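You operate a simulated robot arm through the tools that you are given. There is no shell and no other tool. Be economical: measure what you need, move in short steps, check, and stop when the job is done.

You are at the controls of a simulated two-armed robot. One attempt, no reset.

TASK
On the middle of the steel table, fold the blue cloth in half, so that its two short edges meet.

It is judged by the outcome, as a careful person would: the job done as asked, and still so three seconds after it is handed in. It fails if anything else is knocked over, pushed out of place, dropped, spilled or broken. Flat cloth is picked up by pressing the open fingertips on it (5 to 10 N) and closing them slowly along it; thin cloth reads only 2 to 8 mm in the jaws.

THE ROBOT
Two 7-joint arms with two-finger parallel grippers on one trunk, on a base that drives. Base frame: it is fixed to the floor where the robot stands at the start and does not move with it; the origin is under the middle of the robot, x ahead of it, y to its left, z up; the surface under the hand at the start is at about z = 860. Readings come in mm, rad, newtons and seconds.
The left shoulder is at the start at [128, 174, 1040], the right one opposite. With the tool pointing down near the work surface each hand reaches from about 360 to 760 mm from the robot's upright axis, wherever it stands, measured 20 degrees to its own side. Places, roughly: middle of the steel table [600, 0, 900]. Payload 3.6 kg a hand.
The TCP of each hand is the grasp point between the finger pads, 30 mm short of the fingertips. In the tool frame z runs along the fingers and y along their closing line. Largest opening 110 mm; finger width 20, thickness 10; the body of the gripper, 48 by 112 mm, starts 55 mm behind the TCP.
Orientation is that of the tool frame in the base frame, as a unit quaternion [x, y, z, w]. With the fingers straight down and closing along the base's y, the tool's x points along the base's -x, its y along +y and its z along -z.

THE INTERFACE
- The arms move only by the tool move_arm. It takes "left_commands", "right_commands" or both (then of equal length, played together; a hand with none holds still); each is a list of rows, each an object of numbers (a shift or turn left out is 0, a gripper value left out holds the last): "x", "y", "z": the shift along the tool's x, y, z in units of 20 mm (1.0 is 20 mm); "wx", "wy", "wz": the turn, a rotation vector about the tool's x, y, z in units of 8 degrees (1.0 is 8 degrees); "grip": the finger opening in mm, from 0 to 110. In form: [{"x": .., "y": .., "z": .., "wx": .., "wy": .., "wz": .., "grip": ..}, ...]. A call has 1 to 20 rows; each row shifts and turns the commanded pose from where the row before left it, along the tool's axes as they then stand. A call with a number of a shift or a turn outside -1 to 1 is refused whole. Rows are played at 5 a second. More than 50 mm and 0.15 rad between two rows, or a gripper value outside its range, and nothing of the call is played. A pose out of reach is approached as far as the arm can. The call stops where the force on the tool passes 40 N (or 10 N more than at its start, if that is more) or the arm is blocked; 0.2 s more then pass. The fingers move at their own pace (about 153 mm/s each) and stop on an object; they squeeze with about 31 N. The grip force told is the motor's: it shows also when the fingers shut on nothing. Time passes only in rows, and 0.2 s behind the last, so rows that do not move let the fingers close. The reply holds the time, the measured pose of the TCP, the force on the tool along the base axes, the opening and the grip force, in the units named above and with some noise, with the torque about the TCP (base axes, N m) and any sound that the robot's microphone picked up.
- Cameras (640 x 400 px; columns grow to the right, rows downward): "scene" is now at [245.2, 4.7, 1214.2]; the picture's right is [-0.11, -0.99, 0.00], its down [-0.46, 0.05, -0.89] and it looks along [0.88, -0.09, -0.46] (base axes); focal length 244 px, centre (320, 200). "left" rides on the left gripper at [72, -17, -103] in its tool frame; the picture's right is [0.23, 0.97, 0.00], its down [-0.76, 0.18, -0.62] and it looks along [-0.61, 0.14, 0.78] (tool axes); focal length 222 px, centre (320, 200). "right" rides on the right gripper at [72, 17, -103] in its tool frame; the picture's right is [-0.23, 0.97, 0.00], its down [-0.76, -0.18, -0.62] and it looks along [-0.61, -0.14, 0.78] (tool axes); focal length 222 px, centre (320, 200). There is no depth. A picture from a camera that has moved, and an enlarged one, comes with that camera's place and axes in the base frame and with its lens. The place of the scene camera against the robot may be out by one fixed shift of up to 25 mm in any direction.
- capture(camera): a new picture of that camera. No time passes.
- lift_body(by): slides the trunk up (or, below 0, down) by that many mm; the arms and the scene camera ride with it, the base frame stays. It gives what a move gives, with no picture.
- base_move(legs): drives the robot by 1 to 6 legs, each [ahead, left, turn to the left] in mm, mm and rad, along the robot's own axes; the way and the turn of a leg run together, so that a leg with both is an arc; at most 1500 mm and 3.142 rad a leg. The arms and the cameras ride along, it lands a little off, and it stops where it bumps. It gives what a move gives.
- pan_tilt(pan, tilt): turns the head with the scene camera to pan (to the left, within 1.501 rad either way) and tilt (down, from -0.506 to 1.204), counted from straight ahead of the robot. It gives what a move gives.
- enlarge(camera, box): a new picture of the part [left, top, right, bottom] of that camera's present view, enlarged. No time passes.
- sign_off(): hands the job in; it is judged then, once.

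Work in short steps. Places have to be worked out from the pictures, the camera data and where the tool is seen: move nearer, look again, correct. Check each grasp and each placing, and mend what went wrong. You have 120 turns and 88 pictures in all, those below and enlarged ones among them. Open the grippers and draw the arms clear of the work before you hand the job in, unless the task says otherwise; then end with one line.

The tools are called after "Call:" by a JSON object that holds its "api" and its "payload". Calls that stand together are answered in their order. move_arm: Moves the arms, as the interface text tells. Its arguments: {"type":"object","properties":{"left_commands":{"type":"array","items":{"type":"object","properties":{"x":{"type":"number"},"y":{"type":"number"},"z":{"type":"number"},"wx":{"type":"number"},"wy":{"type":"number"},"wz":{"type":"number"},"grip":{"type":"number"}}}},"right_commands":{"type":"array","items":{"type":"object","properties":{"x":{"type":"number"},"y":{"type":"number"},"z":{"type":"number"},"wx":{"type":"number"},"wy":{"type":"number"},"wz":{"type":"number"},"grip":{"type":"number"}}}}},"required":[]} The other tools are called the same way: lift_body (by) slides the trunk up or down; base_move (legs) drives the base; pan_tilt (pan, tilt) turns the head that bears the scene camera; capture (camera) takes a picture; enlarge (camera, box) takes an enlarged picture of a part of a camera's view; sign_off () hands the job in.

At the start:

```text
time_s: 0.0
left_eef_pos: [530.1, 224.2, 1061.7]
left_tcp_rot: [0.0, 1.0, 0.001, 0.0]
left_ft_force: [-0.1, 0.6, 0.1]
left_wrist_torque: [0.04, 0.0, 0.0]
left_opening: 110.3
left_grasp_force: 0.1
right_eef_pos: [397.3, -109.3, 1095.6]
right_tcp_rot: [0.0, 1.0, 0.0, -0.001]
right_ft_force: [-0.1, -0.7, 0.5]
right_wrist_torque: [0.03, 0.03, 0.02]
right_opening: 109.9
right_grasp_force: 0.1
trunk travel left (down, up): [-159.0, 604.0]
robot x, y, heading: [0.8, 0.9, 0.001]
head pan, tilt: [-0.106, 0.482]
```

scene: 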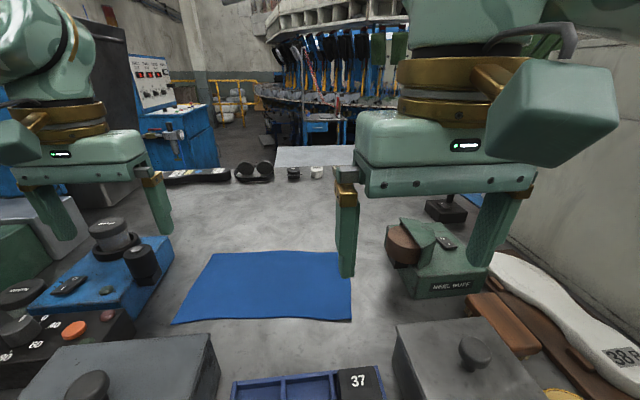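
right: 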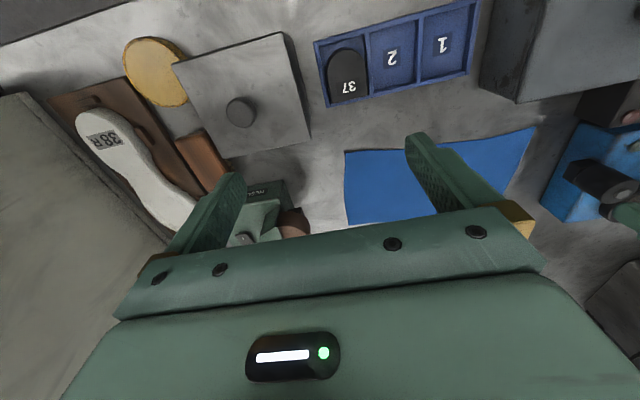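
left: 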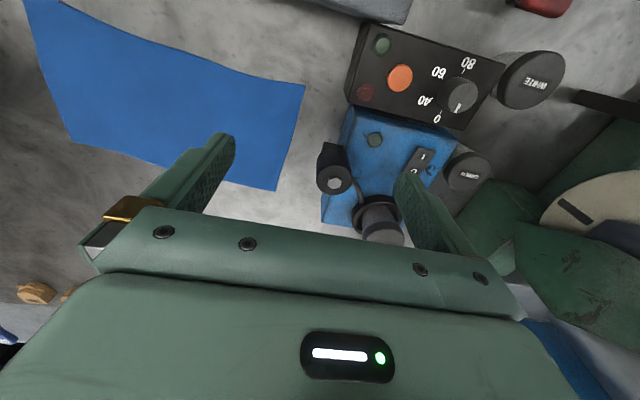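

The scene picture puts the cloth at about x 500–690, y −90–210, with its short edges on the left and right. I'll tilt the head down and look at it with the hands as they are.

Call:
{"api": "pan_tilt", "payload": {"pan": 0.1, "tilt": 0.8}}

Call:
{"api": "capture", "payload": {"camera": "scene"}}

```text
time_s: 0.8
left_eef_pos: [530.6, 223.9, 1061.9]
left_tcp_rot: [0.0, 1.0, -0.001, -0.001]
left_ft_force: [0.2, 0.0, 0.0]
left_wrist_torque: [-0.03, 0.0, 0.01]
left_opening: 110.0
left_grasp_force: 0.0
right_eef_pos: [397.0, -108.5, 1097.0]
right_tcp_rot: [-0.001, 1.0, -0.001, -0.001]
right_ft_force: [0.7, -0.3, -0.3]
right_wrist_torque: [-0.01, 0.01, 0.01]
right_opening: 109.8
right_grasp_force: 0.0
trunk travel left (down, up): [-159.0, 604.0]
robot x, y, heading: [-2.3, -0.2, -0.002]
head pan, tilt: [0.099, 0.799]
```

```text
84 pictures are left
camera scene: at [234.7, 22.4, 1186.8], right [0.1, -1.0, 0.0], down [-0.71, -0.07, -0.7], along [0.69, 0.07, -0.72], focal length 244 px, centre (320, 200)
```

scene: 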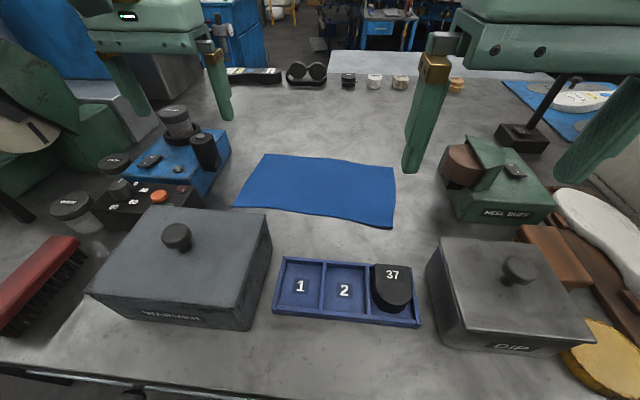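

By combining the scene and wrist views I place the corners at NR≈[498,−88], FR≈[673,−110], FL≈[693,182] and NL≈[524,201]. I'll bring the right hand over the near-right corner, yawed to match the cloth, and check.

Call:
{"api": "move_arm", "payload": {"right_commands": [{"x": -0.814, "y": 0.271, "z": 0.979, "grip": 24}, {"x": -0.814, "y": 0.271, "z": 0.979}, {"x": -0.814, "y": 0.271, "z": 0.979}, {"x": -0.814, "y": 0.271, "z": 0.979}, {"x": -0.814, "y": 0.271, "z": 0.979}, {"x": -0.814, "y": 0.271, "z": 0.979}, {"x": -0.814, "y": 0.271, "z": 0.979}, {"wz": 0.6}, {}]}}

Call:
{"api": "capture", "payload": {"camera": "right"}}

Call:
{"api": "capture", "payload": {"camera": "scene"}}

```text
time_s: 2.8
left_eef_pos: [531.2, 224.7, 1061.5]
left_tcp_rot: [0.0, 1.0, 0.0, 0.0]
left_ft_force: [-0.1, -0.8, 0.8]
left_wrist_torque: [0.01, 0.02, 0.0]
left_opening: 110.1
left_grasp_force: 0.0
right_eef_pos: [510.2, -72.5, 960.4]
right_tcp_rot: [0.042, 0.999, 0.0, -0.001]
right_ft_force: [-0.5, 0.0, 0.0]
right_wrist_torque: [-0.01, -0.01, 0.02]
right_opening: 23.8
right_grasp_force: 0.1
trunk travel left (down, up): [-159.0, 604.0]
robot x, y, heading: [-0.6, -1.6, 0.0]
head pan, tilt: [0.099, 0.799]
```

```text
83 pictures are left
camera right: at [440.8, -48.1, 1064.5], right [0.31, 0.95, 0.0], down [0.74, -0.24, 0.62], along [0.59, -0.19, -0.78], focal length 222 px, centre (320, 200)
```

right: 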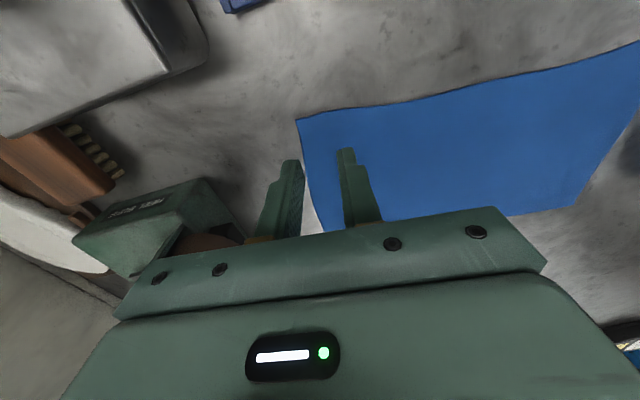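

```text
82 pictures are left
camera scene: at [234.9, 22.5, 1186.7], right [0.1, -1.0, 0.0], down [-0.71, -0.07, -0.7], along [0.69, 0.07, -0.72], focal length 244 px, centre (320, 200)
```

scene: 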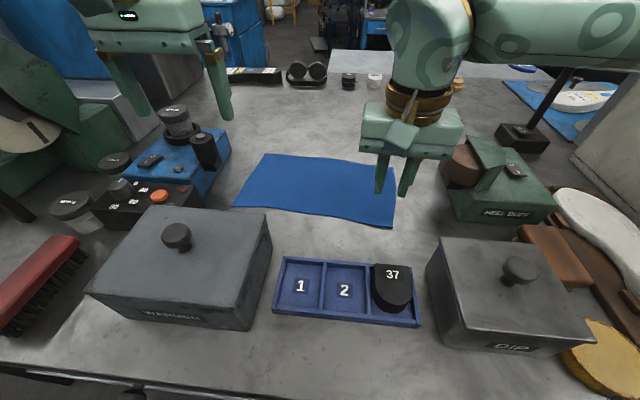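

The right camera puts the near-right corner at [501,−90], so the right hand is nearly in place. Now I'll bring the left hand, staying high, over to the far-right corner.

Call:
{"api": "move_arm", "payload": {"left_commands": [{"x": -0.936, "grip": 24}, {"x": -0.936}, {"x": -0.936, "y": -0.98}, {"x": -0.936, "y": -0.98}, {"x": -0.936, "y": -0.98}, {"x": -0.936, "y": -0.98}, {"x": -0.936, "y": -0.98}, {"y": -0.98}, {"y": -0.98}, {"y": -0.98}, {"y": -0.98}, {"y": -0.98}, {"y": -0.98}, {"y": -0.98}, {"y": -0.98}, {"y": -0.98}, {"y": -0.98}, {"y": -0.98}, {"wz": 0.6}, {}]}}

Call:
{"api": "capture", "payload": {"camera": "left"}}

Call:
{"api": "capture", "payload": {"camera": "scene"}}

```text
time_s: 7.0
left_eef_pos: [654.1, 44.4, 1067.7]
left_tcp_rot: [0.042, 0.999, 0.0, -0.001]
left_ft_force: [-0.8, 1.1, 0.5]
left_wrist_torque: [0.03, 0.01, 0.02]
left_opening: 23.9
left_grasp_force: 0.0
left hand out of reach, approached as far as the arm can: row 11, 12, 13, 14, 15, 16, 17, 18
right_eef_pos: [510.6, -72.5, 961.5]
right_tcp_rot: [0.042, 0.999, 0.0, -0.001]
right_ft_force: [0.2, -1.4, -1.0]
right_wrist_torque: [0.01, -0.01, 0.01]
right_opening: 24.0
right_grasp_force: 0.1
trunk travel left (down, up): [-159.0, 604.0]
robot x, y, heading: [-0.6, 0.3, -0.002]
head pan, tilt: [0.099, 0.799]
```

```text
81 pictures are left
camera left: at [580.5, 32.8, 1170.5], right [-0.14, 0.99, 0.0], down [0.77, 0.11, 0.62], along [0.62, 0.09, -0.78], focal length 222 px, centre (320, 200)
```

left: 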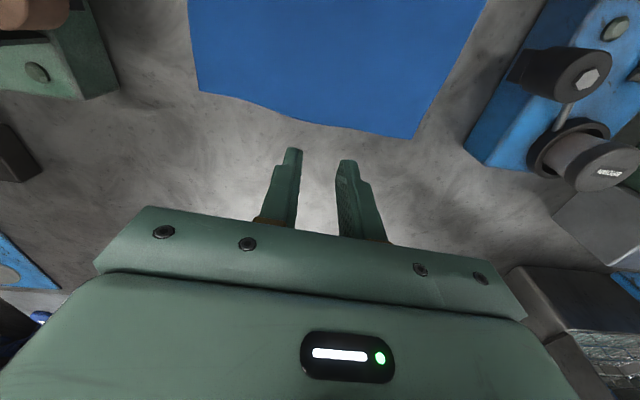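

```text
80 pictures are left
camera scene: at [234.8, 22.4, 1186.7], right [0.1, -1.0, 0.0], down [-0.71, -0.07, -0.7], along [0.69, 0.07, -0.72], focal length 244 px, centre (320, 200)
```

scene: 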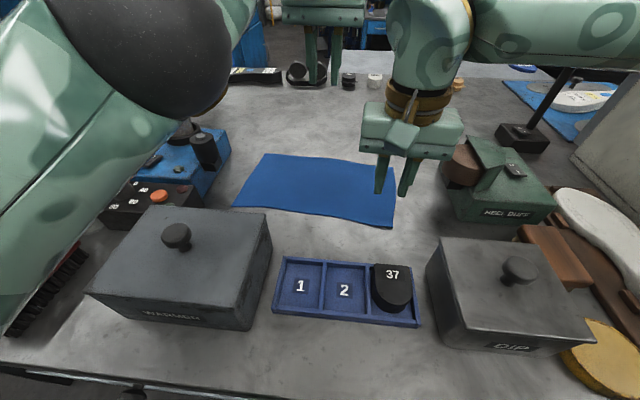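

The left arm can't reach that far across: it is limited to about 585 mm from the shoulder. Driving forward about 60 mm would fix that, so I'll check the gap between the robot and the table first.

Call:
{"api": "pan_tilt", "payload": {"pan": 0.0, "tilt": 1.2}}

Call:
{"api": "capture", "payload": {"camera": "scene"}}

```text
time_s: 7.9
left_eef_pos: [653.6, 43.4, 1067.3]
left_tcp_rot: [0.042, 0.999, 0.001, 0.0]
left_ft_force: [0.0, 0.6, 0.1]
left_wrist_torque: [0.02, -0.01, 0.02]
left_opening: 24.1
left_grasp_force: 0.0
right_eef_pos: [512.6, -72.0, 960.1]
right_tcp_rot: [0.043, 0.999, 0.001, 0.0]
right_ft_force: [1.2, 0.2, 0.4]
right_wrist_torque: [-0.01, -0.02, 0.01]
right_opening: 24.2
right_grasp_force: 0.1
trunk travel left (down, up): [-159.0, 604.0]
robot x, y, heading: [-1.5, 2.8, -0.004]
head pan, tilt: [0.0, 1.201]
```

```text
79 pictures are left
camera scene: at [210.5, 14.3, 1159.1], right [0.0, -1.0, 0.0], down [-0.93, 0.0, -0.36], along [0.36, 0.0, -0.93], focal length 244 px, centre (320, 200)
```

scene: 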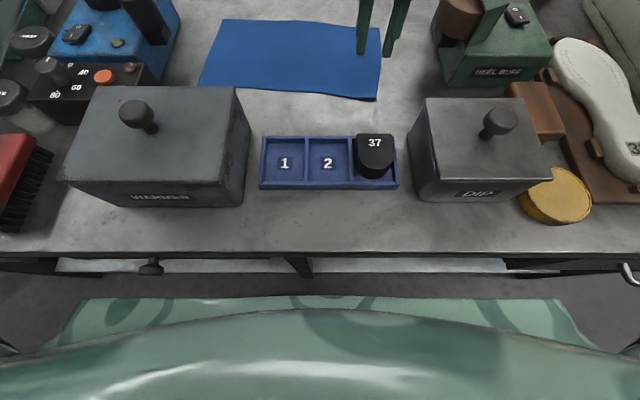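

The robot's front is about 50 mm short of the table edge, so a 38 mm move forward and 20 mm right is safe and balances both arms' reach.

Call:
{"api": "base_move", "payload": {"legs": [[38, -20, 0]]}}

Call:
{"api": "pan_tilt", "payload": {"pan": 0.1, "tilt": 0.85}}

```text
time_s: 8.9
left_eef_pos: [685.2, -4.6, 1068.1]
left_tcp_rot: [0.046, 0.999, 0.0, -0.001]
left_ft_force: [0.1, -1.1, -0.3]
left_wrist_torque: [0.1, -0.01, 0.02]
left_opening: 24.0
left_grasp_force: 0.0
right_eef_pos: [541.5, -120.0, 960.9]
right_tcp_rot: [0.045, 0.999, 0.0, -0.002]
right_ft_force: [0.3, -0.4, 0.1]
right_wrist_torque: [0.1, -0.01, -0.02]
right_opening: 24.0
right_grasp_force: 0.0
trunk travel left (down, up): [-159.0, 604.0]
robot x, y, heading: [35.0, -43.7, -0.006]
head pan, tilt: [0.0, 1.201]
stopped in leg 1: the robot was blocked; the commanded pose is now the measured one
```

```text
time_s: 9.7
left_eef_pos: [684.3, 5.3, 1067.3]
left_tcp_rot: [0.04, 0.999, 0.0, -0.001]
left_ft_force: [-0.5, 0.1, -0.5]
left_wrist_torque: [0.01, 0.0, -0.02]
left_opening: 23.9
left_grasp_force: 0.0
right_eef_pos: [541.7, -112.2, 960.6]
right_tcp_rot: [0.041, 0.999, 0.0, -0.001]
right_ft_force: [0.5, 0.5, -0.1]
right_wrist_torque: [-0.02, 0.02, 0.01]
right_opening: 23.9
right_grasp_force: 0.0
trunk travel left (down, up): [-159.0, 604.0]
robot x, y, heading: [29.7, -38.0, -0.004]
head pan, tilt: [0.099, 0.85]
```

The base stopped early, blocked near x≈30, y≈−38. I'll look to see whether anything was disturbed.

Call:
{"api": "capture", "payload": {"camera": "scene"}}

Call:
{"api": "capture", "payload": {"camera": "left"}}

Call:
{"api": "capture", "payload": {"camera": "right"}}

```text
78 pictures are left
camera scene: at [262.8, -18.3, 1182.7], right [0.1, -1.0, 0.0], down [-0.75, -0.07, -0.66], along [0.66, 0.07, -0.75], focal length 244 px, centre (320, 200)
```

scene: 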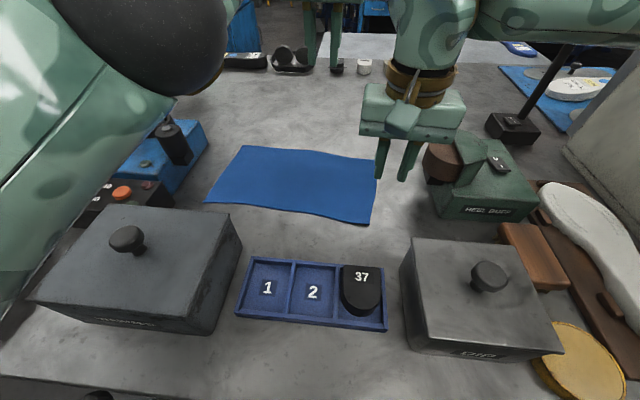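

```text
77 pictures are left
camera left: at [611.7, -6.8, 1170.4], right [-0.15, 0.99, 0.0], down [0.77, 0.12, 0.62], along [0.62, 0.09, -0.78], focal length 222 px, centre (320, 200)
```

left: 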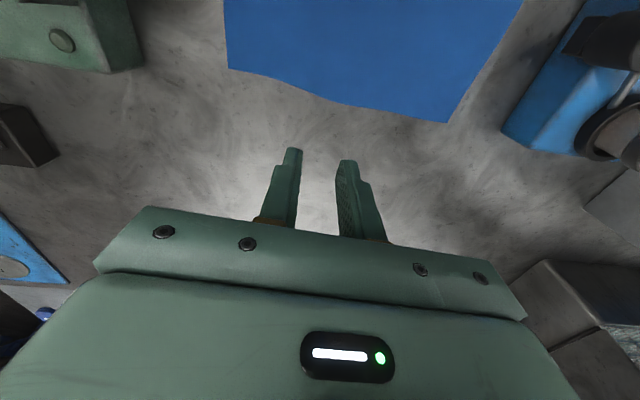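

```text
76 pictures are left
camera right: at [470.7, -88.4, 1064.2], right [0.31, 0.95, 0.0], down [0.75, -0.24, 0.62], along [0.59, -0.19, -0.78], focal length 222 px, centre (320, 200)
```

right: 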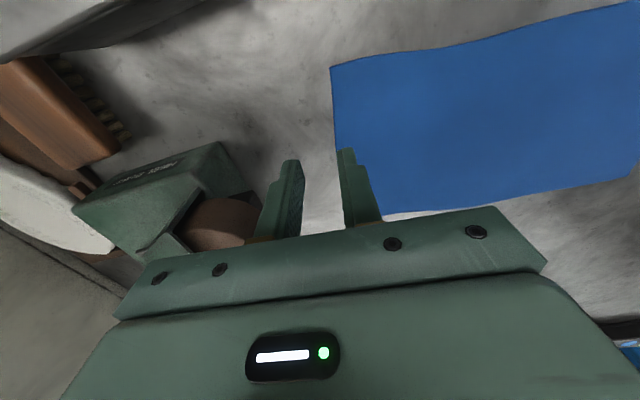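

Nothing has moved and the cloth corners read the same: NR [498,−88], FR [672,−112]. I'll take both hands to hover over their grip points.

Call:
{"api": "move_arm", "payload": {"right_commands": [{"x": 0.8, "y": 0.91}, {"x": 0.8, "y": 0.91}, {}, {}, {}, {}, {}, {}], "left_commands": [{"x": 0.131, "y": -0.82, "z": 0.5}, {"x": 0.131, "y": -0.82, "z": 0.97}, {"x": 0.131, "y": -0.82, "z": 0.97}, {"x": 0.131, "y": -0.82, "z": 0.97}, {"x": 0.131, "y": -0.82, "z": 0.97}, {"x": 0.131, "y": -0.82, "z": 0.97}, {}, {}]}}

Call:
{"api": "capture", "payload": {"camera": "left"}}

Call:
{"api": "capture", "payload": {"camera": "scene"}}

```text
time_s: 11.5
left_eef_pos: [687.9, -49.9, 984.7]
left_tcp_rot: [0.041, 0.999, 0.0, -0.001]
left_ft_force: [0.8, 0.1, 0.1]
left_wrist_torque: [0.02, -0.02, -0.01]
left_opening: 23.8
left_grasp_force: 0.1
left hand out of reach, approached as far as the arm can: row 2, 3, 4, 5, 6
right_eef_pos: [512.1, -71.9, 959.2]
right_tcp_rot: [0.04, 0.999, 0.0, 0.0]
right_ft_force: [0.1, -1.1, 0.0]
right_wrist_torque: [0.0, -0.02, 0.02]
right_opening: 23.6
right_grasp_force: 0.0
trunk travel left (down, up): [-159.0, 604.0]
robot x, y, heading: [31.7, -42.4, -0.001]
head pan, tilt: [0.099, 0.85]
```

```text
75 pictures are left
camera left: at [614.5, -61.1, 1087.4], right [-0.15, 0.99, 0.0], down [0.77, 0.12, 0.62], along [0.62, 0.09, -0.78], focal length 222 px, centre (320, 200)
```

left: 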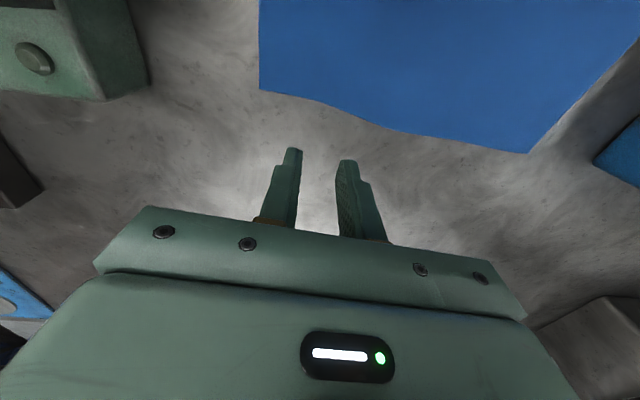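

```text
74 pictures are left
camera scene: at [262.4, -17.7, 1182.9], right [0.1, -1.0, 0.0], down [-0.75, -0.07, -0.66], along [0.66, 0.06, -0.75], focal length 244 px, centre (320, 200)
```

scene: 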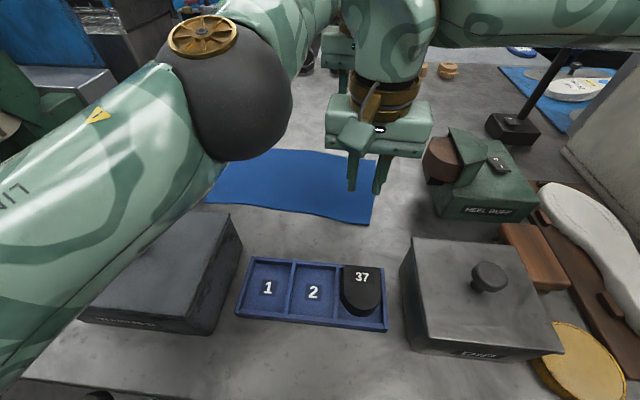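

The left hand stopped at [688,−50], so something other than distance limits its cross-reach, probably a joint. I'll test with small moves: back toward the robot, and a yaw each way.

Call:
{"api": "move_arm", "payload": {"left_commands": [{"x": 1}, {}]}}

Call:
{"api": "move_arm", "payload": {"left_commands": [{"wz": 1}, {"wz": 1}, {"y": -1}, {"y": -1}, {}]}}

Call:
{"api": "move_arm", "payload": {"left_commands": [{"wz": -1}, {"wz": -1}, {"wz": -1}, {"wz": -1}, {"y": -1}, {"y": -1}, {}]}}

```text
time_s: 12.1
left_eef_pos: [687.7, -50.6, 984.4]
left_tcp_rot: [0.04, 0.999, 0.0, -0.001]
left_ft_force: [0.5, -0.2, 0.4]
left_wrist_torque: [0.0, 0.01, 0.04]
left_opening: 24.0
left_grasp_force: 0.1
left hand out of reach, approached as far as the arm can: row 1
right_eef_pos: [512.9, -70.9, 958.9]
right_tcp_rot: [0.041, 0.999, 0.0, -0.001]
right_ft_force: [-0.8, 0.1, -0.1]
right_wrist_torque: [-0.03, 0.0, -0.02]
right_opening: 24.0
right_grasp_force: 0.1
trunk travel left (down, up): [-159.0, 604.0]
robot x, y, heading: [33.0, -42.4, 0.0]
head pan, tilt: [0.099, 0.85]
```

```text
time_s: 13.3
left_eef_pos: [670.7, -86.2, 982.9]
left_tcp_rot: [0.179, 0.984, 0.0, 0.0]
left_ft_force: [-0.7, -0.1, -0.2]
left_wrist_torque: [-0.01, 0.01, 0.0]
left_opening: 24.1
left_grasp_force: 0.0
left hand out of reach, approached as far as the arm can: row 4
right_eef_pos: [511.0, -71.2, 959.5]
right_tcp_rot: [0.042, 0.999, 0.0, -0.001]
right_ft_force: [-0.3, 0.7, 0.0]
right_wrist_torque: [-0.02, 0.0, -0.02]
right_opening: 23.9
right_grasp_force: 0.2
trunk travel left (down, up): [-159.0, 604.0]
robot x, y, heading: [31.2, -38.0, -0.0]
head pan, tilt: [0.099, 0.85]
```

```text
time_s: 14.9
left_eef_pos: [665.2, -98.5, 976.8]
left_tcp_rot: [-0.099, 0.995, 0.0, 0.0]
left_ft_force: [0.5, -0.9, 0.1]
left_wrist_torque: [0.02, 0.0, -0.01]
left_opening: 24.0
left_grasp_force: 0.0
left hand out of reach, approached as far as the arm can: row 5, 6
right_eef_pos: [512.1, -72.1, 959.5]
right_tcp_rot: [0.042, 0.999, 0.0, -0.001]
right_ft_force: [-0.2, 0.0, -0.4]
right_wrist_torque: [0.0, 0.02, 0.01]
right_opening: 24.0
right_grasp_force: 0.0
trunk travel left (down, up): [-159.0, 604.0]
robot x, y, heading: [30.8, -41.0, -0.001]
head pan, tilt: [0.099, 0.85]
```

Yawing freed the arm and it is now at [665,−98], right over the corner. I'll yaw back to match the cloth and descend a little.

Call:
{"api": "move_arm", "payload": {"left_commands": [{"wz": 1}, {"wz": 1}, {"z": 1}, {}]}}

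Call:
{"api": "capture", "payload": {"camera": "left"}}

Call:
{"api": "capture", "payload": {"camera": "scene"}}

```text
time_s: 15.9
left_eef_pos: [665.6, -98.0, 957.5]
left_tcp_rot: [0.041, 0.999, -0.001, -0.001]
left_ft_force: [0.9, 0.2, 0.8]
left_wrist_torque: [-0.02, 0.01, 0.02]
left_opening: 24.3
left_grasp_force: 0.2
right_eef_pos: [511.6, -71.2, 959.6]
right_tcp_rot: [0.043, 0.999, 0.0, 0.0]
right_ft_force: [0.1, 0.4, 0.4]
right_wrist_torque: [0.01, 0.02, 0.03]
right_opening: 24.2
right_grasp_force: 0.2
trunk travel left (down, up): [-159.0, 604.0]
robot x, y, heading: [29.0, -40.1, -0.002]
head pan, tilt: [0.099, 0.85]
```

```text
73 pictures are left
camera left: at [592.1, -109.4, 1061.1], right [-0.15, 0.99, 0.0], down [0.77, 0.11, 0.62], along [0.62, 0.09, -0.78], focal length 222 px, centre (320, 200)
```

left: 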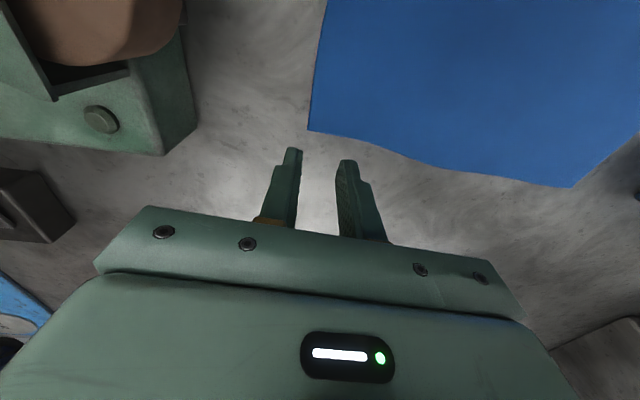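

```text
72 pictures are left
camera scene: at [262.4, -18.2, 1183.0], right [0.1, -1.0, 0.0], down [-0.75, -0.07, -0.66], along [0.66, 0.06, -0.75], focal length 244 px, centre (320, 200)
```

scene: 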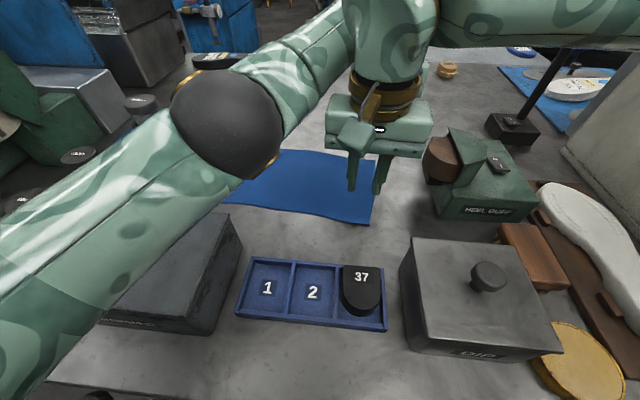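

The left camera puts the far-right corner at [671,−108]. I'll correct the left hand by a few millimetres and lower both hands to just above contact.

Call:
{"api": "move_arm", "payload": {"left_commands": [{"x": 0.31, "y": 0.43}, {"z": 0.95}, {"z": 0.95}, {"z": 0.9}, {}], "right_commands": [{"x": -0.1, "y": -0.05}, {"z": 0.95}, {"z": 0.95}, {"z": 0.95}, {}]}}

Call:
{"api": "capture", "payload": {"camera": "left"}}

Call:
{"api": "capture", "payload": {"camera": "right"}}

```text
time_s: 17.1
left_eef_pos: [659.4, -90.5, 901.4]
left_tcp_rot: [0.042, 0.999, -0.001, 0.0]
left_ft_force: [-0.1, -0.6, -0.1]
left_wrist_torque: [-0.02, -0.02, 0.02]
left_opening: 24.1
left_grasp_force: 0.0
right_eef_pos: [514.5, -73.2, 902.7]
right_tcp_rot: [0.042, 0.999, 0.0, -0.001]
right_ft_force: [0.5, 0.2, 0.7]
right_wrist_torque: [-0.02, 0.0, 0.04]
right_opening: 24.1
right_grasp_force: 0.1
trunk travel left (down, up): [-159.0, 604.0]
robot x, y, heading: [32.3, -37.5, -0.002]
head pan, tilt: [0.099, 0.85]
```

```text
71 pictures are left
camera left: at [586.0, -101.6, 1004.2], right [-0.15, 0.99, 0.0], down [0.77, 0.11, 0.62], along [0.62, 0.09, -0.78], focal length 222 px, centre (320, 200)
```

left: 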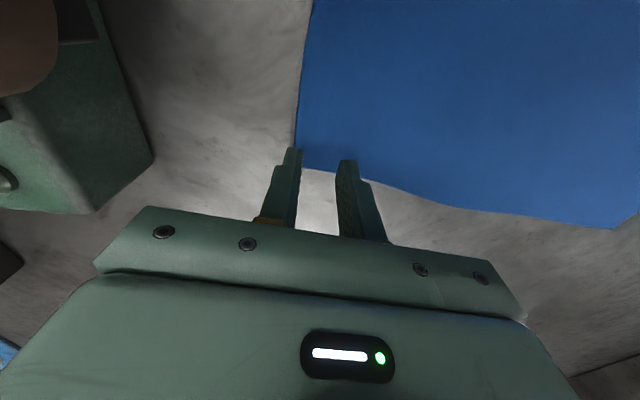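

```text
70 pictures are left
camera right: at [443.4, -49.9, 1007.5], right [0.31, 0.95, 0.0], down [0.74, -0.24, 0.62], along [0.59, -0.19, -0.78], focal length 222 px, centre (320, 200)
```

right: 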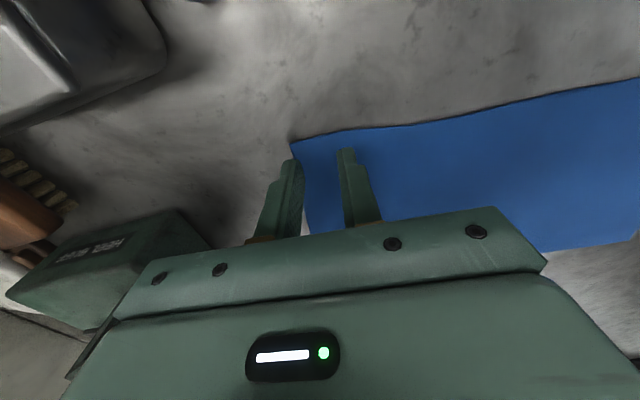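

Both outer fingertips are right on the edge. I'll shift about 4 mm inboard and lower toward contact.

Call:
{"api": "move_arm", "payload": {"left_commands": [{"x": 0.15, "y": 0.2}, {"z": 0.35}, {}], "right_commands": [{"y": 0.2}, {"z": 0.4}, {}]}}

Call:
{"api": "move_arm", "payload": {"left_commands": [{"z": 0.15}, {"z": 0.1}, {}], "right_commands": [{"z": 0.15}, {"z": 0.1}, {}]}}

```text
time_s: 17.9
left_eef_pos: [656.6, -88.5, 895.4]
left_tcp_rot: [0.042, 0.999, -0.001, 0.001]
left_ft_force: [0.1, -0.2, -0.4]
left_wrist_torque: [0.02, 0.01, 0.01]
left_opening: 24.0
left_grasp_force: 0.1
right_eef_pos: [512.6, -71.4, 895.6]
right_tcp_rot: [0.042, 0.999, 0.0, -0.001]
right_ft_force: [0.0, -0.2, 0.5]
right_wrist_torque: [-0.01, 0.0, 0.0]
right_opening: 23.6
right_grasp_force: 0.1
trunk travel left (down, up): [-159.0, 604.0]
robot x, y, heading: [28.1, -41.4, -0.008]
head pan, tilt: [0.099, 0.85]
```

```text
time_s: 18.7
left_eef_pos: [656.4, -90.3, 892.1]
left_tcp_rot: [0.043, 0.999, 0.0, 0.001]
left_ft_force: [0.1, -3.1, 14.9]
left_wrist_torque: [-0.06, -0.05, 0.02]
left_opening: 24.0
left_grasp_force: 0.0
right_eef_pos: [514.6, -72.7, 891.5]
right_tcp_rot: [0.043, 0.999, 0.0, -0.001]
right_ft_force: [0.8, 0.0, 2.2]
right_wrist_torque: [-0.06, 0.03, 0.02]
right_opening: 24.1
right_grasp_force: 0.1
trunk travel left (down, up): [-159.0, 604.0]
robot x, y, heading: [29.2, -40.3, -0.009]
head pan, tilt: [0.099, 0.85]
```

The left presses at 15 N and the right at 2 N, so I'll trim both toward 7 N.

Call:
{"api": "move_arm", "payload": {"left_commands": [{"z": -0.08}, {}], "right_commands": [{"z": 0.04}, {}]}}

```text
time_s: 19.3
left_eef_pos: [656.0, -89.6, 892.1]
left_tcp_rot: [0.043, 0.999, 0.0, 0.0]
left_ft_force: [-0.8, -1.6, 12.4]
left_wrist_torque: [-0.05, -0.03, -0.02]
left_opening: 23.8
left_grasp_force: 0.0
right_eef_pos: [513.1, -72.8, 891.2]
right_tcp_rot: [0.044, 0.999, 0.001, 0.0]
right_ft_force: [1.3, -0.3, 14.3]
right_wrist_torque: [-0.01, 0.01, -0.01]
right_opening: 23.9
right_grasp_force: 0.1
trunk travel left (down, up): [-159.0, 604.0]
robot x, y, heading: [32.0, -41.8, -0.007]
head pan, tilt: [0.099, 0.85]
```

Call:
{"api": "move_arm", "payload": {"left_commands": [{"z": -0.1}, {}], "right_commands": [{"z": -0.03}, {}]}}

```text
time_s: 19.9
left_eef_pos: [656.1, -89.4, 892.7]
left_tcp_rot: [0.044, 0.999, 0.0, 0.0]
left_ft_force: [0.9, -0.1, -0.4]
left_wrist_torque: [0.02, 0.0, 0.01]
left_opening: 24.1
left_grasp_force: 0.0
right_eef_pos: [513.5, -73.3, 891.1]
right_tcp_rot: [0.044, 0.999, 0.001, 0.0]
right_ft_force: [-2.1, 3.4, 20.1]
right_wrist_torque: [0.05, 0.12, -0.01]
right_opening: 23.9
right_grasp_force: 0.0
trunk travel left (down, up): [-159.0, 604.0]
robot x, y, heading: [30.4, -38.3, -0.005]
head pan, tilt: [0.099, 0.85]
```

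I'll trim again: left down about 1 mm, right up about 1 mm.

Call:
{"api": "move_arm", "payload": {"left_commands": [{"z": 0.06}, {}, {}], "right_commands": [{"z": -0.05}, {}, {}]}}

```text
time_s: 20.7
left_eef_pos: [655.8, -88.9, 892.5]
left_tcp_rot: [0.043, 0.999, 0.0, 0.0]
left_ft_force: [0.8, -0.5, 0.7]
left_wrist_torque: [0.01, 0.0, -0.01]
left_opening: 24.0
left_grasp_force: 0.1
right_eef_pos: [513.5, -73.0, 891.8]
right_tcp_rot: [0.044, 0.999, 0.0, 0.0]
right_ft_force: [-1.5, 1.7, 12.8]
right_wrist_torque: [0.11, 0.03, 0.01]
right_opening: 24.1
right_grasp_force: 0.0
trunk travel left (down, up): [-159.0, 604.0]
robot x, y, heading: [30.8, -41.8, -0.011]
head pan, tilt: [0.099, 0.85]
```

One last small trim, then both grippers close slowly.

Call:
{"api": "move_arm", "payload": {"left_commands": [{"z": 0.05}, {}, {"grip": 22}, {"grip": 20}, {"grip": 18}, {"grip": 16}, {"grip": 14}, {"grip": 12}, {"grip": 10}, {"grip": 8}, {"grip": 6}, {"grip": 4}, {"grip": 2}, {"grip": 0}, {}, {}], "right_commands": [{"z": -0.02}, {}, {"grip": 22}, {"grip": 20}, {"grip": 18}, {"grip": 16}, {"grip": 14}, {"grip": 12}, {"grip": 10}, {"grip": 8}, {"grip": 6}, {"grip": 4}, {"grip": 2}, {"grip": 0}, {}, {}]}}

Call:
{"api": "capture", "payload": {"camera": "left"}}

Call:
{"api": "capture", "payload": {"camera": "right"}}

```text
time_s: 24.1
left_eef_pos: [655.9, -89.8, 892.2]
left_tcp_rot: [0.044, 0.999, 0.0, 0.001]
left_ft_force: [0.2, -0.7, 15.7]
left_wrist_torque: [0.02, -0.08, 0.04]
left_opening: 2.0
left_grasp_force: 31.6
right_eef_pos: [514.2, -73.3, 892.7]
right_tcp_rot: [0.043, 0.999, 0.0, 0.001]
right_ft_force: [0.1, 0.0, 0.0]
right_wrist_torque: [0.0, -0.04, 0.03]
right_opening: 2.1
right_grasp_force: 31.3
trunk travel left (down, up): [-159.0, 604.0]
robot x, y, heading: [26.4, -38.7, -0.004]
head pan, tilt: [0.099, 0.85]
```

```text
69 pictures are left
camera left: at [582.1, -101.3, 994.7], right [-0.14, 0.99, 0.0], down [0.77, 0.11, 0.62], along [0.62, 0.09, -0.78], focal length 222 px, centre (320, 200)
```

left: 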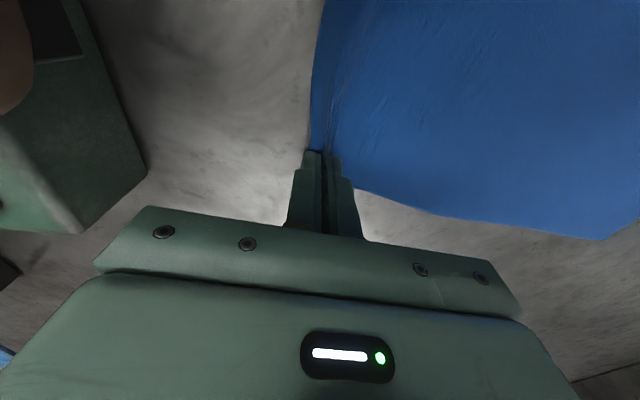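

```text
68 pictures are left
camera right: at [443.1, -50.0, 996.4], right [0.31, 0.95, 0.0], down [0.74, -0.24, 0.62], along [0.59, -0.19, -0.78], focal length 222 px, centre (320, 200)
```

right: 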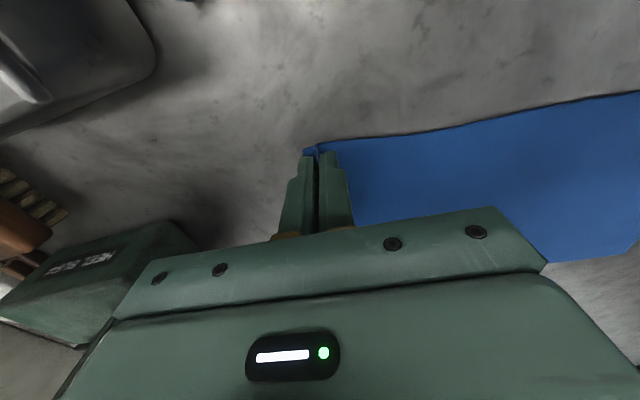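

Both jaws read 2 mm with cloth visible between the fingers. I'll lift both 40 mm together and check.

Call:
{"api": "move_arm", "payload": {"left_commands": [{"z": -0.5, "y": 0.1}, {"z": -0.5, "y": 0.2}, {"z": -0.5, "y": 0.2}, {"z": -0.5, "y": 0.2}, {}], "right_commands": [{"z": -0.5, "y": 0.1}, {"z": -0.5, "y": 0.2}, {"z": -0.5, "y": 0.2}, {"z": -0.5, "y": 0.2}, {}]}}

Call:
{"api": "capture", "payload": {"camera": "scene"}}

Call:
{"api": "capture", "payload": {"camera": "left"}}

Call:
{"api": "capture", "payload": {"camera": "right"}}

```text
time_s: 25.3
left_eef_pos: [657.5, -77.3, 930.4]
left_tcp_rot: [0.043, 0.999, 0.0, -0.001]
left_ft_force: [0.2, -0.7, 0.6]
left_wrist_torque: [0.01, 0.05, 0.08]
left_opening: 2.0
left_grasp_force: 31.7
right_eef_pos: [517.1, -60.2, 931.2]
right_tcp_rot: [0.044, 0.999, 0.0, -0.002]
right_ft_force: [0.6, -0.2, -0.1]
right_wrist_torque: [-0.01, 0.0, 0.0]
right_opening: 2.2
right_grasp_force: 30.8
trunk travel left (down, up): [-159.0, 604.0]
robot x, y, heading: [28.3, -42.5, -0.002]
head pan, tilt: [0.099, 0.85]
```

```text
67 pictures are left
camera scene: at [263.2, -21.0, 1182.8], right [0.09, -1.0, 0.0], down [-0.75, -0.07, -0.66], along [0.66, 0.06, -0.75], focal length 244 px, centre (320, 200)
```

scene: 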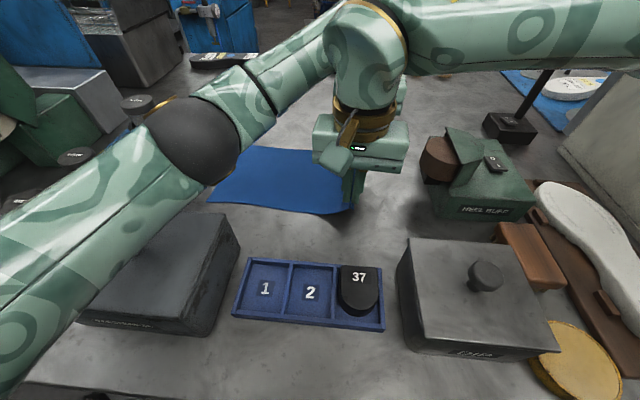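

```text
66 pictures are left
camera left: at [584.6, -88.2, 1033.9], right [-0.14, 0.99, 0.0], down [0.78, 0.11, 0.62], along [0.62, 0.09, -0.78], focal length 222 px, centre (320, 200)
```

left: 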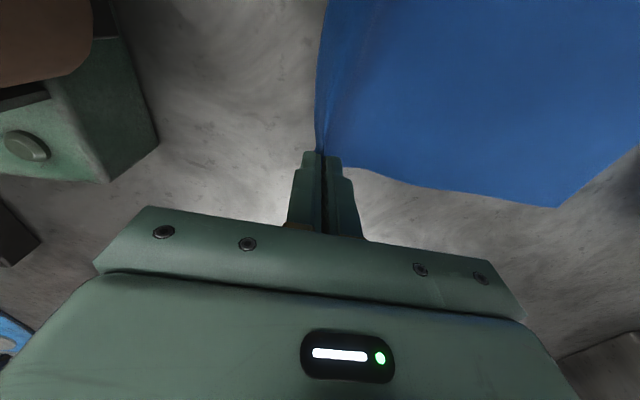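

```text
65 pictures are left
camera right: at [445.9, -36.3, 1035.3], right [0.31, 0.95, 0.0], down [0.74, -0.24, 0.62], along [0.59, -0.19, -0.78], focal length 222 px, centre (320, 200)
```

right: 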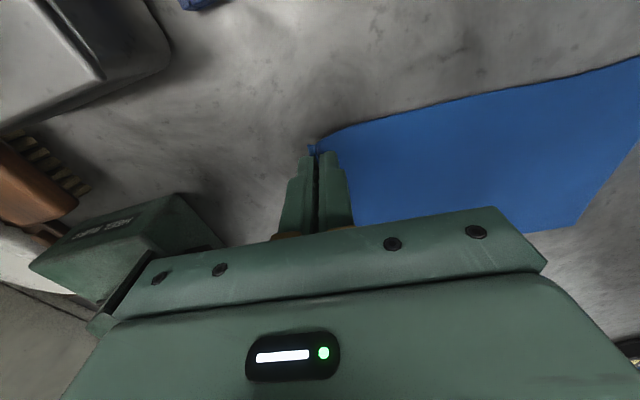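

Both corners are held. I'll arc both hands together to the apex of the fold.

Call:
{"api": "move_arm", "payload": {"left_commands": [{"y": 0.5, "z": -0.6}, {"y": 0.5, "z": -0.6}, {"y": 0.5, "z": -0.5}, {"y": 0.5, "z": -0.45}, {"y": 0.5, "z": -0.4}, {"y": 0.5, "z": -0.35}, {"y": 0.5, "z": -0.3}, {"y": 0.5, "z": -0.2}, {"y": 0.5, "z": -0.15}, {"y": 0.5, "z": -0.1}, {"y": 0.5, "z": -0.05}, {}], "right_commands": [{"y": 0.5, "z": -0.6}, {"y": 0.5, "z": -0.6}, {"y": 0.5, "z": -0.5}, {"y": 0.5, "z": -0.45}, {"y": 0.5, "z": -0.4}, {"y": 0.5, "z": -0.35}, {"y": 0.5, "z": -0.3}, {"y": 0.5, "z": -0.2}, {"y": 0.5, "z": -0.15}, {"y": 0.5, "z": -0.1}, {"y": 0.5, "z": -0.05}, {}]}}

Call:
{"api": "capture", "payload": {"camera": "scene"}}

Call:
{"api": "capture", "payload": {"camera": "left"}}

```text
time_s: 27.9
left_eef_pos: [667.9, 32.2, 1003.9]
left_tcp_rot: [0.043, 0.999, 0.0, -0.001]
left_ft_force: [-0.1, -0.6, -0.7]
left_wrist_torque: [0.0, 0.01, 0.03]
left_opening: 2.2
left_grasp_force: 30.7
right_eef_pos: [526.2, 49.0, 1004.7]
right_tcp_rot: [0.044, 0.999, 0.0, 0.0]
right_ft_force: [0.4, -0.5, -0.2]
right_wrist_torque: [0.01, 0.01, 0.02]
right_opening: 2.0
right_grasp_force: 31.3
trunk travel left (down, up): [-159.0, 604.0]
robot x, y, heading: [31.7, -39.9, -0.007]
head pan, tilt: [0.099, 0.85]
```

```text
64 pictures are left
camera scene: at [263.1, -21.0, 1182.8], right [0.09, -1.0, 0.0], down [-0.75, -0.07, -0.66], along [0.66, 0.06, -0.75], focal length 244 px, centre (320, 200)
```

scene: 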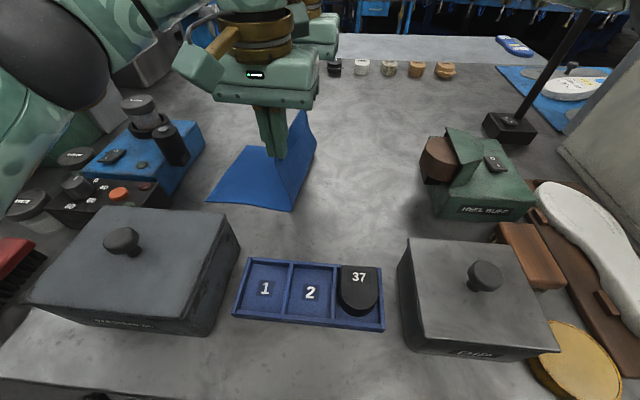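

```text
63 pictures are left
camera left: at [594.4, 21.7, 1108.4], right [-0.14, 0.99, 0.0], down [0.78, 0.11, 0.62], along [0.62, 0.09, -0.78], focal length 222 px, centre (320, 200)
```

left: 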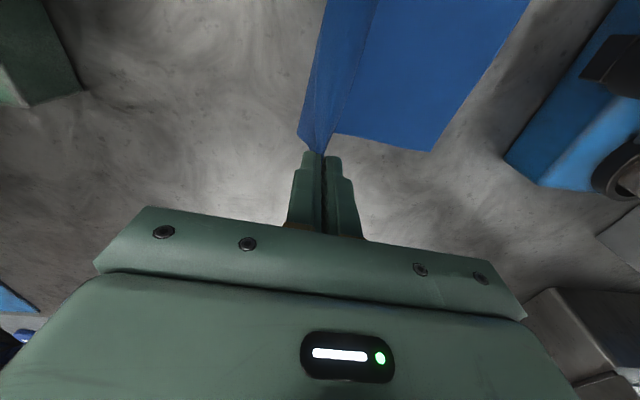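

The fold is rising cleanly. I'll go over the top for the next 67 mm and watch the right arm's reach.

Call:
{"api": "move_arm", "payload": {"left_commands": [{"y": 0.48, "z": 0.05}, {"y": 0.48, "z": 0.05}, {"y": 0.48, "z": 0.1}, {"y": 0.48, "z": 0.1}, {"y": 0.48, "z": 0.15}, {"y": 0.48, "z": 0.2}, {"y": 0.48, "z": 0.25}, {}], "right_commands": [{"y": 0.48, "z": 0.05}, {"y": 0.48, "z": 0.05}, {"y": 0.48, "z": 0.1}, {"y": 0.48, "z": 0.1}, {"y": 0.48, "z": 0.15}, {"y": 0.48, "z": 0.2}, {"y": 0.48, "z": 0.25}, {}]}}

Call:
{"api": "capture", "payload": {"camera": "scene"}}

Call:
{"api": "capture", "payload": {"camera": "left"}}

```text
time_s: 29.7
left_eef_pos: [672.3, 100.5, 985.0]
left_tcp_rot: [0.044, 0.999, 0.0, -0.001]
left_ft_force: [0.2, 0.3, -0.6]
left_wrist_torque: [0.04, 0.0, 0.03]
left_opening: 2.1
left_grasp_force: 31.0
right_eef_pos: [530.9, 116.2, 987.7]
right_tcp_rot: [0.045, 0.999, -0.001, 0.0]
right_ft_force: [-0.9, -0.2, 0.7]
right_wrist_torque: [-0.01, 0.0, 0.01]
right_opening: 2.3
right_grasp_force: 31.2
trunk travel left (down, up): [-159.0, 604.0]
robot x, y, heading: [31.8, -36.6, -0.005]
head pan, tilt: [0.099, 0.85]
```

```text
62 pictures are left
camera scene: at [263.0, -21.0, 1182.9], right [0.09, -1.0, 0.0], down [-0.75, -0.07, -0.66], along [0.66, 0.06, -0.75], focal length 244 px, centre (320, 200)
```

scene: 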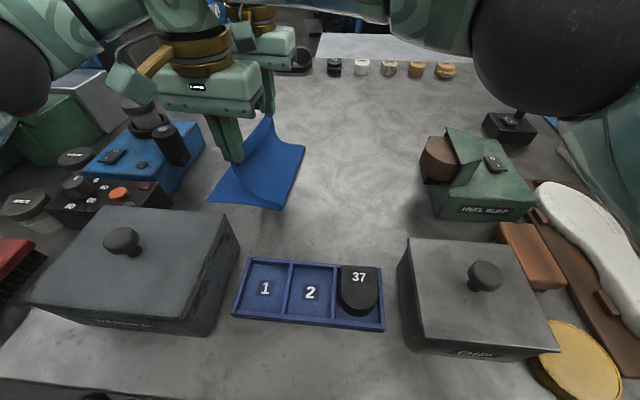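

```text
61 pictures are left
camera left: at [599.4, 88.7, 1090.0], right [-0.14, 0.99, 0.0], down [0.78, 0.11, 0.62], along [0.62, 0.09, -0.78], focal length 222 px, centre (320, 200)
```

left: 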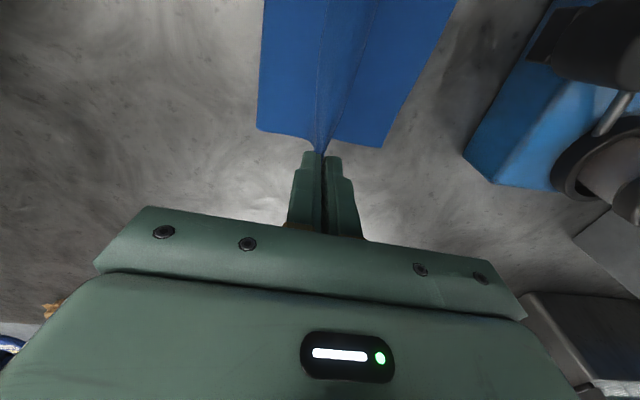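

The right arm still reaches and the cloth is behaving. I'll continue the descent: 48 mm in y and 50 mm down.

Call:
{"api": "move_arm", "payload": {"left_commands": [{"y": 0.34, "z": 0.22}, {"y": 0.34, "z": 0.24}, {"y": 0.34, "z": 0.28}, {"y": 0.3, "z": 0.3}, {"y": 0.3, "z": 0.34}, {"y": 0.3, "z": 0.36}, {"y": 0.28, "z": 0.4}, {"y": 0.2, "z": 0.4}, {}], "right_commands": [{"y": 0.34, "z": 0.22}, {"y": 0.34, "z": 0.24}, {"y": 0.34, "z": 0.28}, {"y": 0.3, "z": 0.3}, {"y": 0.3, "z": 0.34}, {"y": 0.3, "z": 0.36}, {"y": 0.28, "z": 0.4}, {"y": 0.2, "z": 0.4}, {}]}}

Call:
{"api": "capture", "payload": {"camera": "scene"}}

Call:
{"api": "capture", "payload": {"camera": "left"}}

Call:
{"api": "capture", "payload": {"camera": "right"}}

```text
time_s: 31.0
left_eef_pos: [677.2, 132.1, 960.9]
left_tcp_rot: [0.042, 0.999, -0.004, 0.001]
left_ft_force: [2.9, 0.8, -0.1]
left_wrist_torque: [-0.13, 0.46, -0.06]
left_opening: 2.0
left_grasp_force: 30.6
right_eef_pos: [535.0, 129.4, 973.2]
right_tcp_rot: [0.038, 0.999, -0.001, -0.005]
right_ft_force: [-3.8, -1.7, -0.5]
right_wrist_torque: [0.09, -0.27, -0.05]
right_opening: 2.0
right_grasp_force: 31.1
right hand out of reach, approached as far as the arm can: row 2, 3, 4, 5, 6
trunk travel left (down, up): [-159.0, 604.0]
robot x, y, heading: [34.6, -42.4, -0.004]
head pan, tilt: [0.099, 0.85]
stopped in row 6 (left hand): the force on the tool passed its limit at 46 N (the readings are from after the stop); the commanded pose is now the measured one
```

```text
60 pictures are left
camera scene: at [263.6, -19.9, 1182.7], right [0.09, -1.0, 0.0], down [-0.75, -0.07, -0.66], along [0.66, 0.06, -0.75], focal length 244 px, centre (320, 200)
```

scene: 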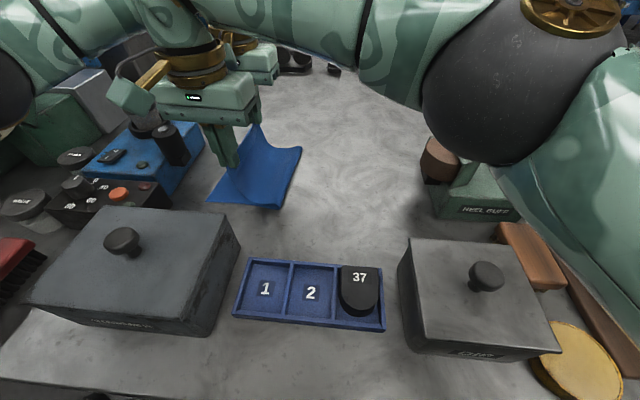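

```text
59 pictures are left
camera left: at [603.1, 121.7, 1064.3], right [-0.14, 0.99, -0.01], down [0.77, 0.12, 0.62], along [0.62, 0.08, -0.78], focal length 222 px, centre (320, 200)
```

left: 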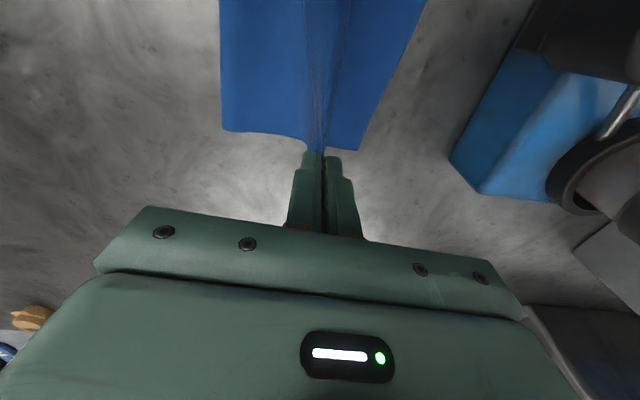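

```text
58 pictures are left
camera right: at [464.5, 152.2, 1078.0], right [0.3, 0.95, -0.01], down [0.75, -0.23, 0.62], along [0.59, -0.19, -0.79], focal length 222 px, centre (320, 200)
```

right: 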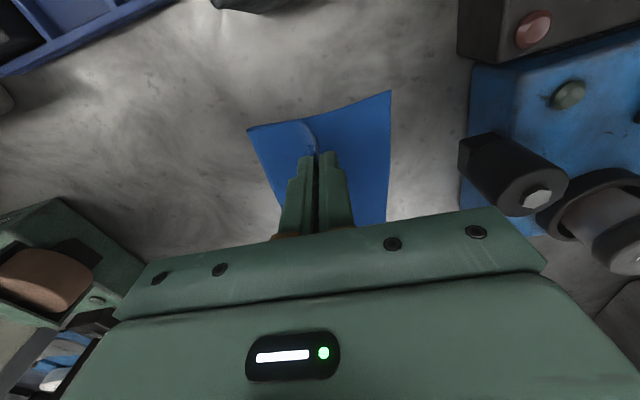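

The right arm hit its cross-reach limit at y≈129 and the hands touched lightly. I'll untangle by drawing both back and a bit lower in line, then use the base to carry them left.

Call:
{"api": "move_arm", "payload": {"left_commands": [{"y": -0.41}, {"y": -0.41}, {"y": -0.41, "z": 0.2}, {"y": -0.41, "z": 0.2}, {"z": 0.2}, {"z": 0.2}, {}], "right_commands": [{"y": -0.175}, {"y": -0.175}, {"y": -0.175, "z": 0.35}, {"y": -0.175, "z": 0.35}, {"z": 0.35}, {"z": 0.35}, {}]}}

Call:
{"api": "capture", "payload": {"camera": "scene"}}

```text
time_s: 32.6
left_eef_pos: [673.0, 98.0, 945.6]
left_tcp_rot: [0.042, 0.999, -0.004, 0.001]
left_ft_force: [-0.6, -0.6, 0.2]
left_wrist_torque: [0.0, 0.02, 0.02]
left_opening: 2.2
left_grasp_force: 31.4
right_eef_pos: [533.8, 114.2, 946.5]
right_tcp_rot: [0.039, 0.999, -0.002, -0.005]
right_ft_force: [0.2, -0.1, 0.7]
right_wrist_torque: [0.0, -0.03, 0.01]
right_opening: 2.2
right_grasp_force: 30.9
trunk travel left (down, up): [-159.0, 604.0]
robot x, y, heading: [30.0, -39.9, -0.009]
head pan, tilt: [0.099, 0.85]
```

```text
57 pictures are left
camera scene: at [263.4, -20.2, 1182.7], right [0.09, -1.0, 0.0], down [-0.75, -0.07, -0.66], along [0.66, 0.06, -0.75], focal length 244 px, centre (320, 200)
```

scene: 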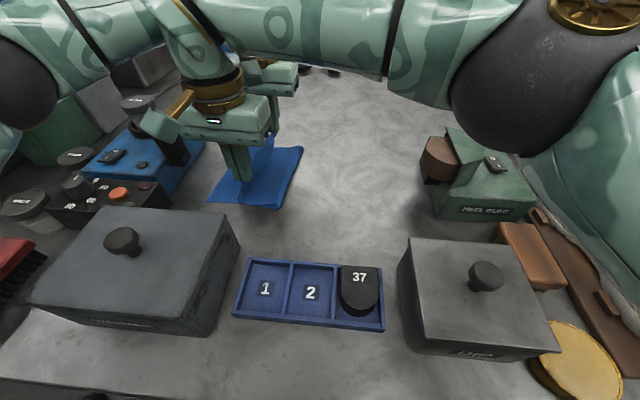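

Both hands are now level and in line, with slack in the fold. I'll drive the base slightly back and 40 mm left to carry the edge along.

Call:
{"api": "base_move", "payload": {"legs": [[-6, 40, 0]]}}

Call:
{"api": "capture", "payload": {"camera": "scene"}}

```text
time_s: 33.6
left_eef_pos: [667.5, 131.6, 946.1]
left_tcp_rot: [0.044, 0.999, -0.003, 0.003]
left_ft_force: [0.9, -0.5, -0.4]
left_wrist_torque: [0.04, -0.01, 0.02]
left_opening: 2.1
left_grasp_force: 30.9
right_eef_pos: [525.7, 146.8, 945.7]
right_tcp_rot: [0.04, 0.999, -0.001, -0.005]
right_ft_force: [0.8, -0.5, 0.4]
right_wrist_torque: [-0.02, -0.01, 0.01]
right_opening: 1.8
right_grasp_force: 31.5
trunk travel left (down, up): [-159.0, 604.0]
robot x, y, heading: [24.2, -7.1, -0.016]
head pan, tilt: [0.099, 0.85]
stopped in leg 1: the robot was blocked; the commanded pose is now the measured one
```

```text
56 pictures are left
camera scene: at [256.5, 13.8, 1182.7], right [0.09, -1.0, 0.0], down [-0.75, -0.06, -0.66], along [0.66, 0.06, -0.75], focal length 244 px, centre (320, 200)
```

scene: 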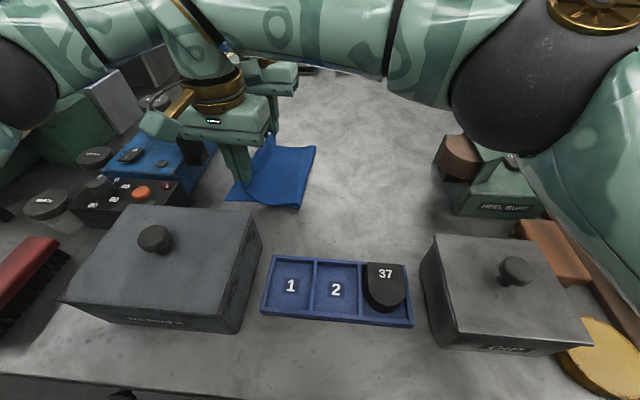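

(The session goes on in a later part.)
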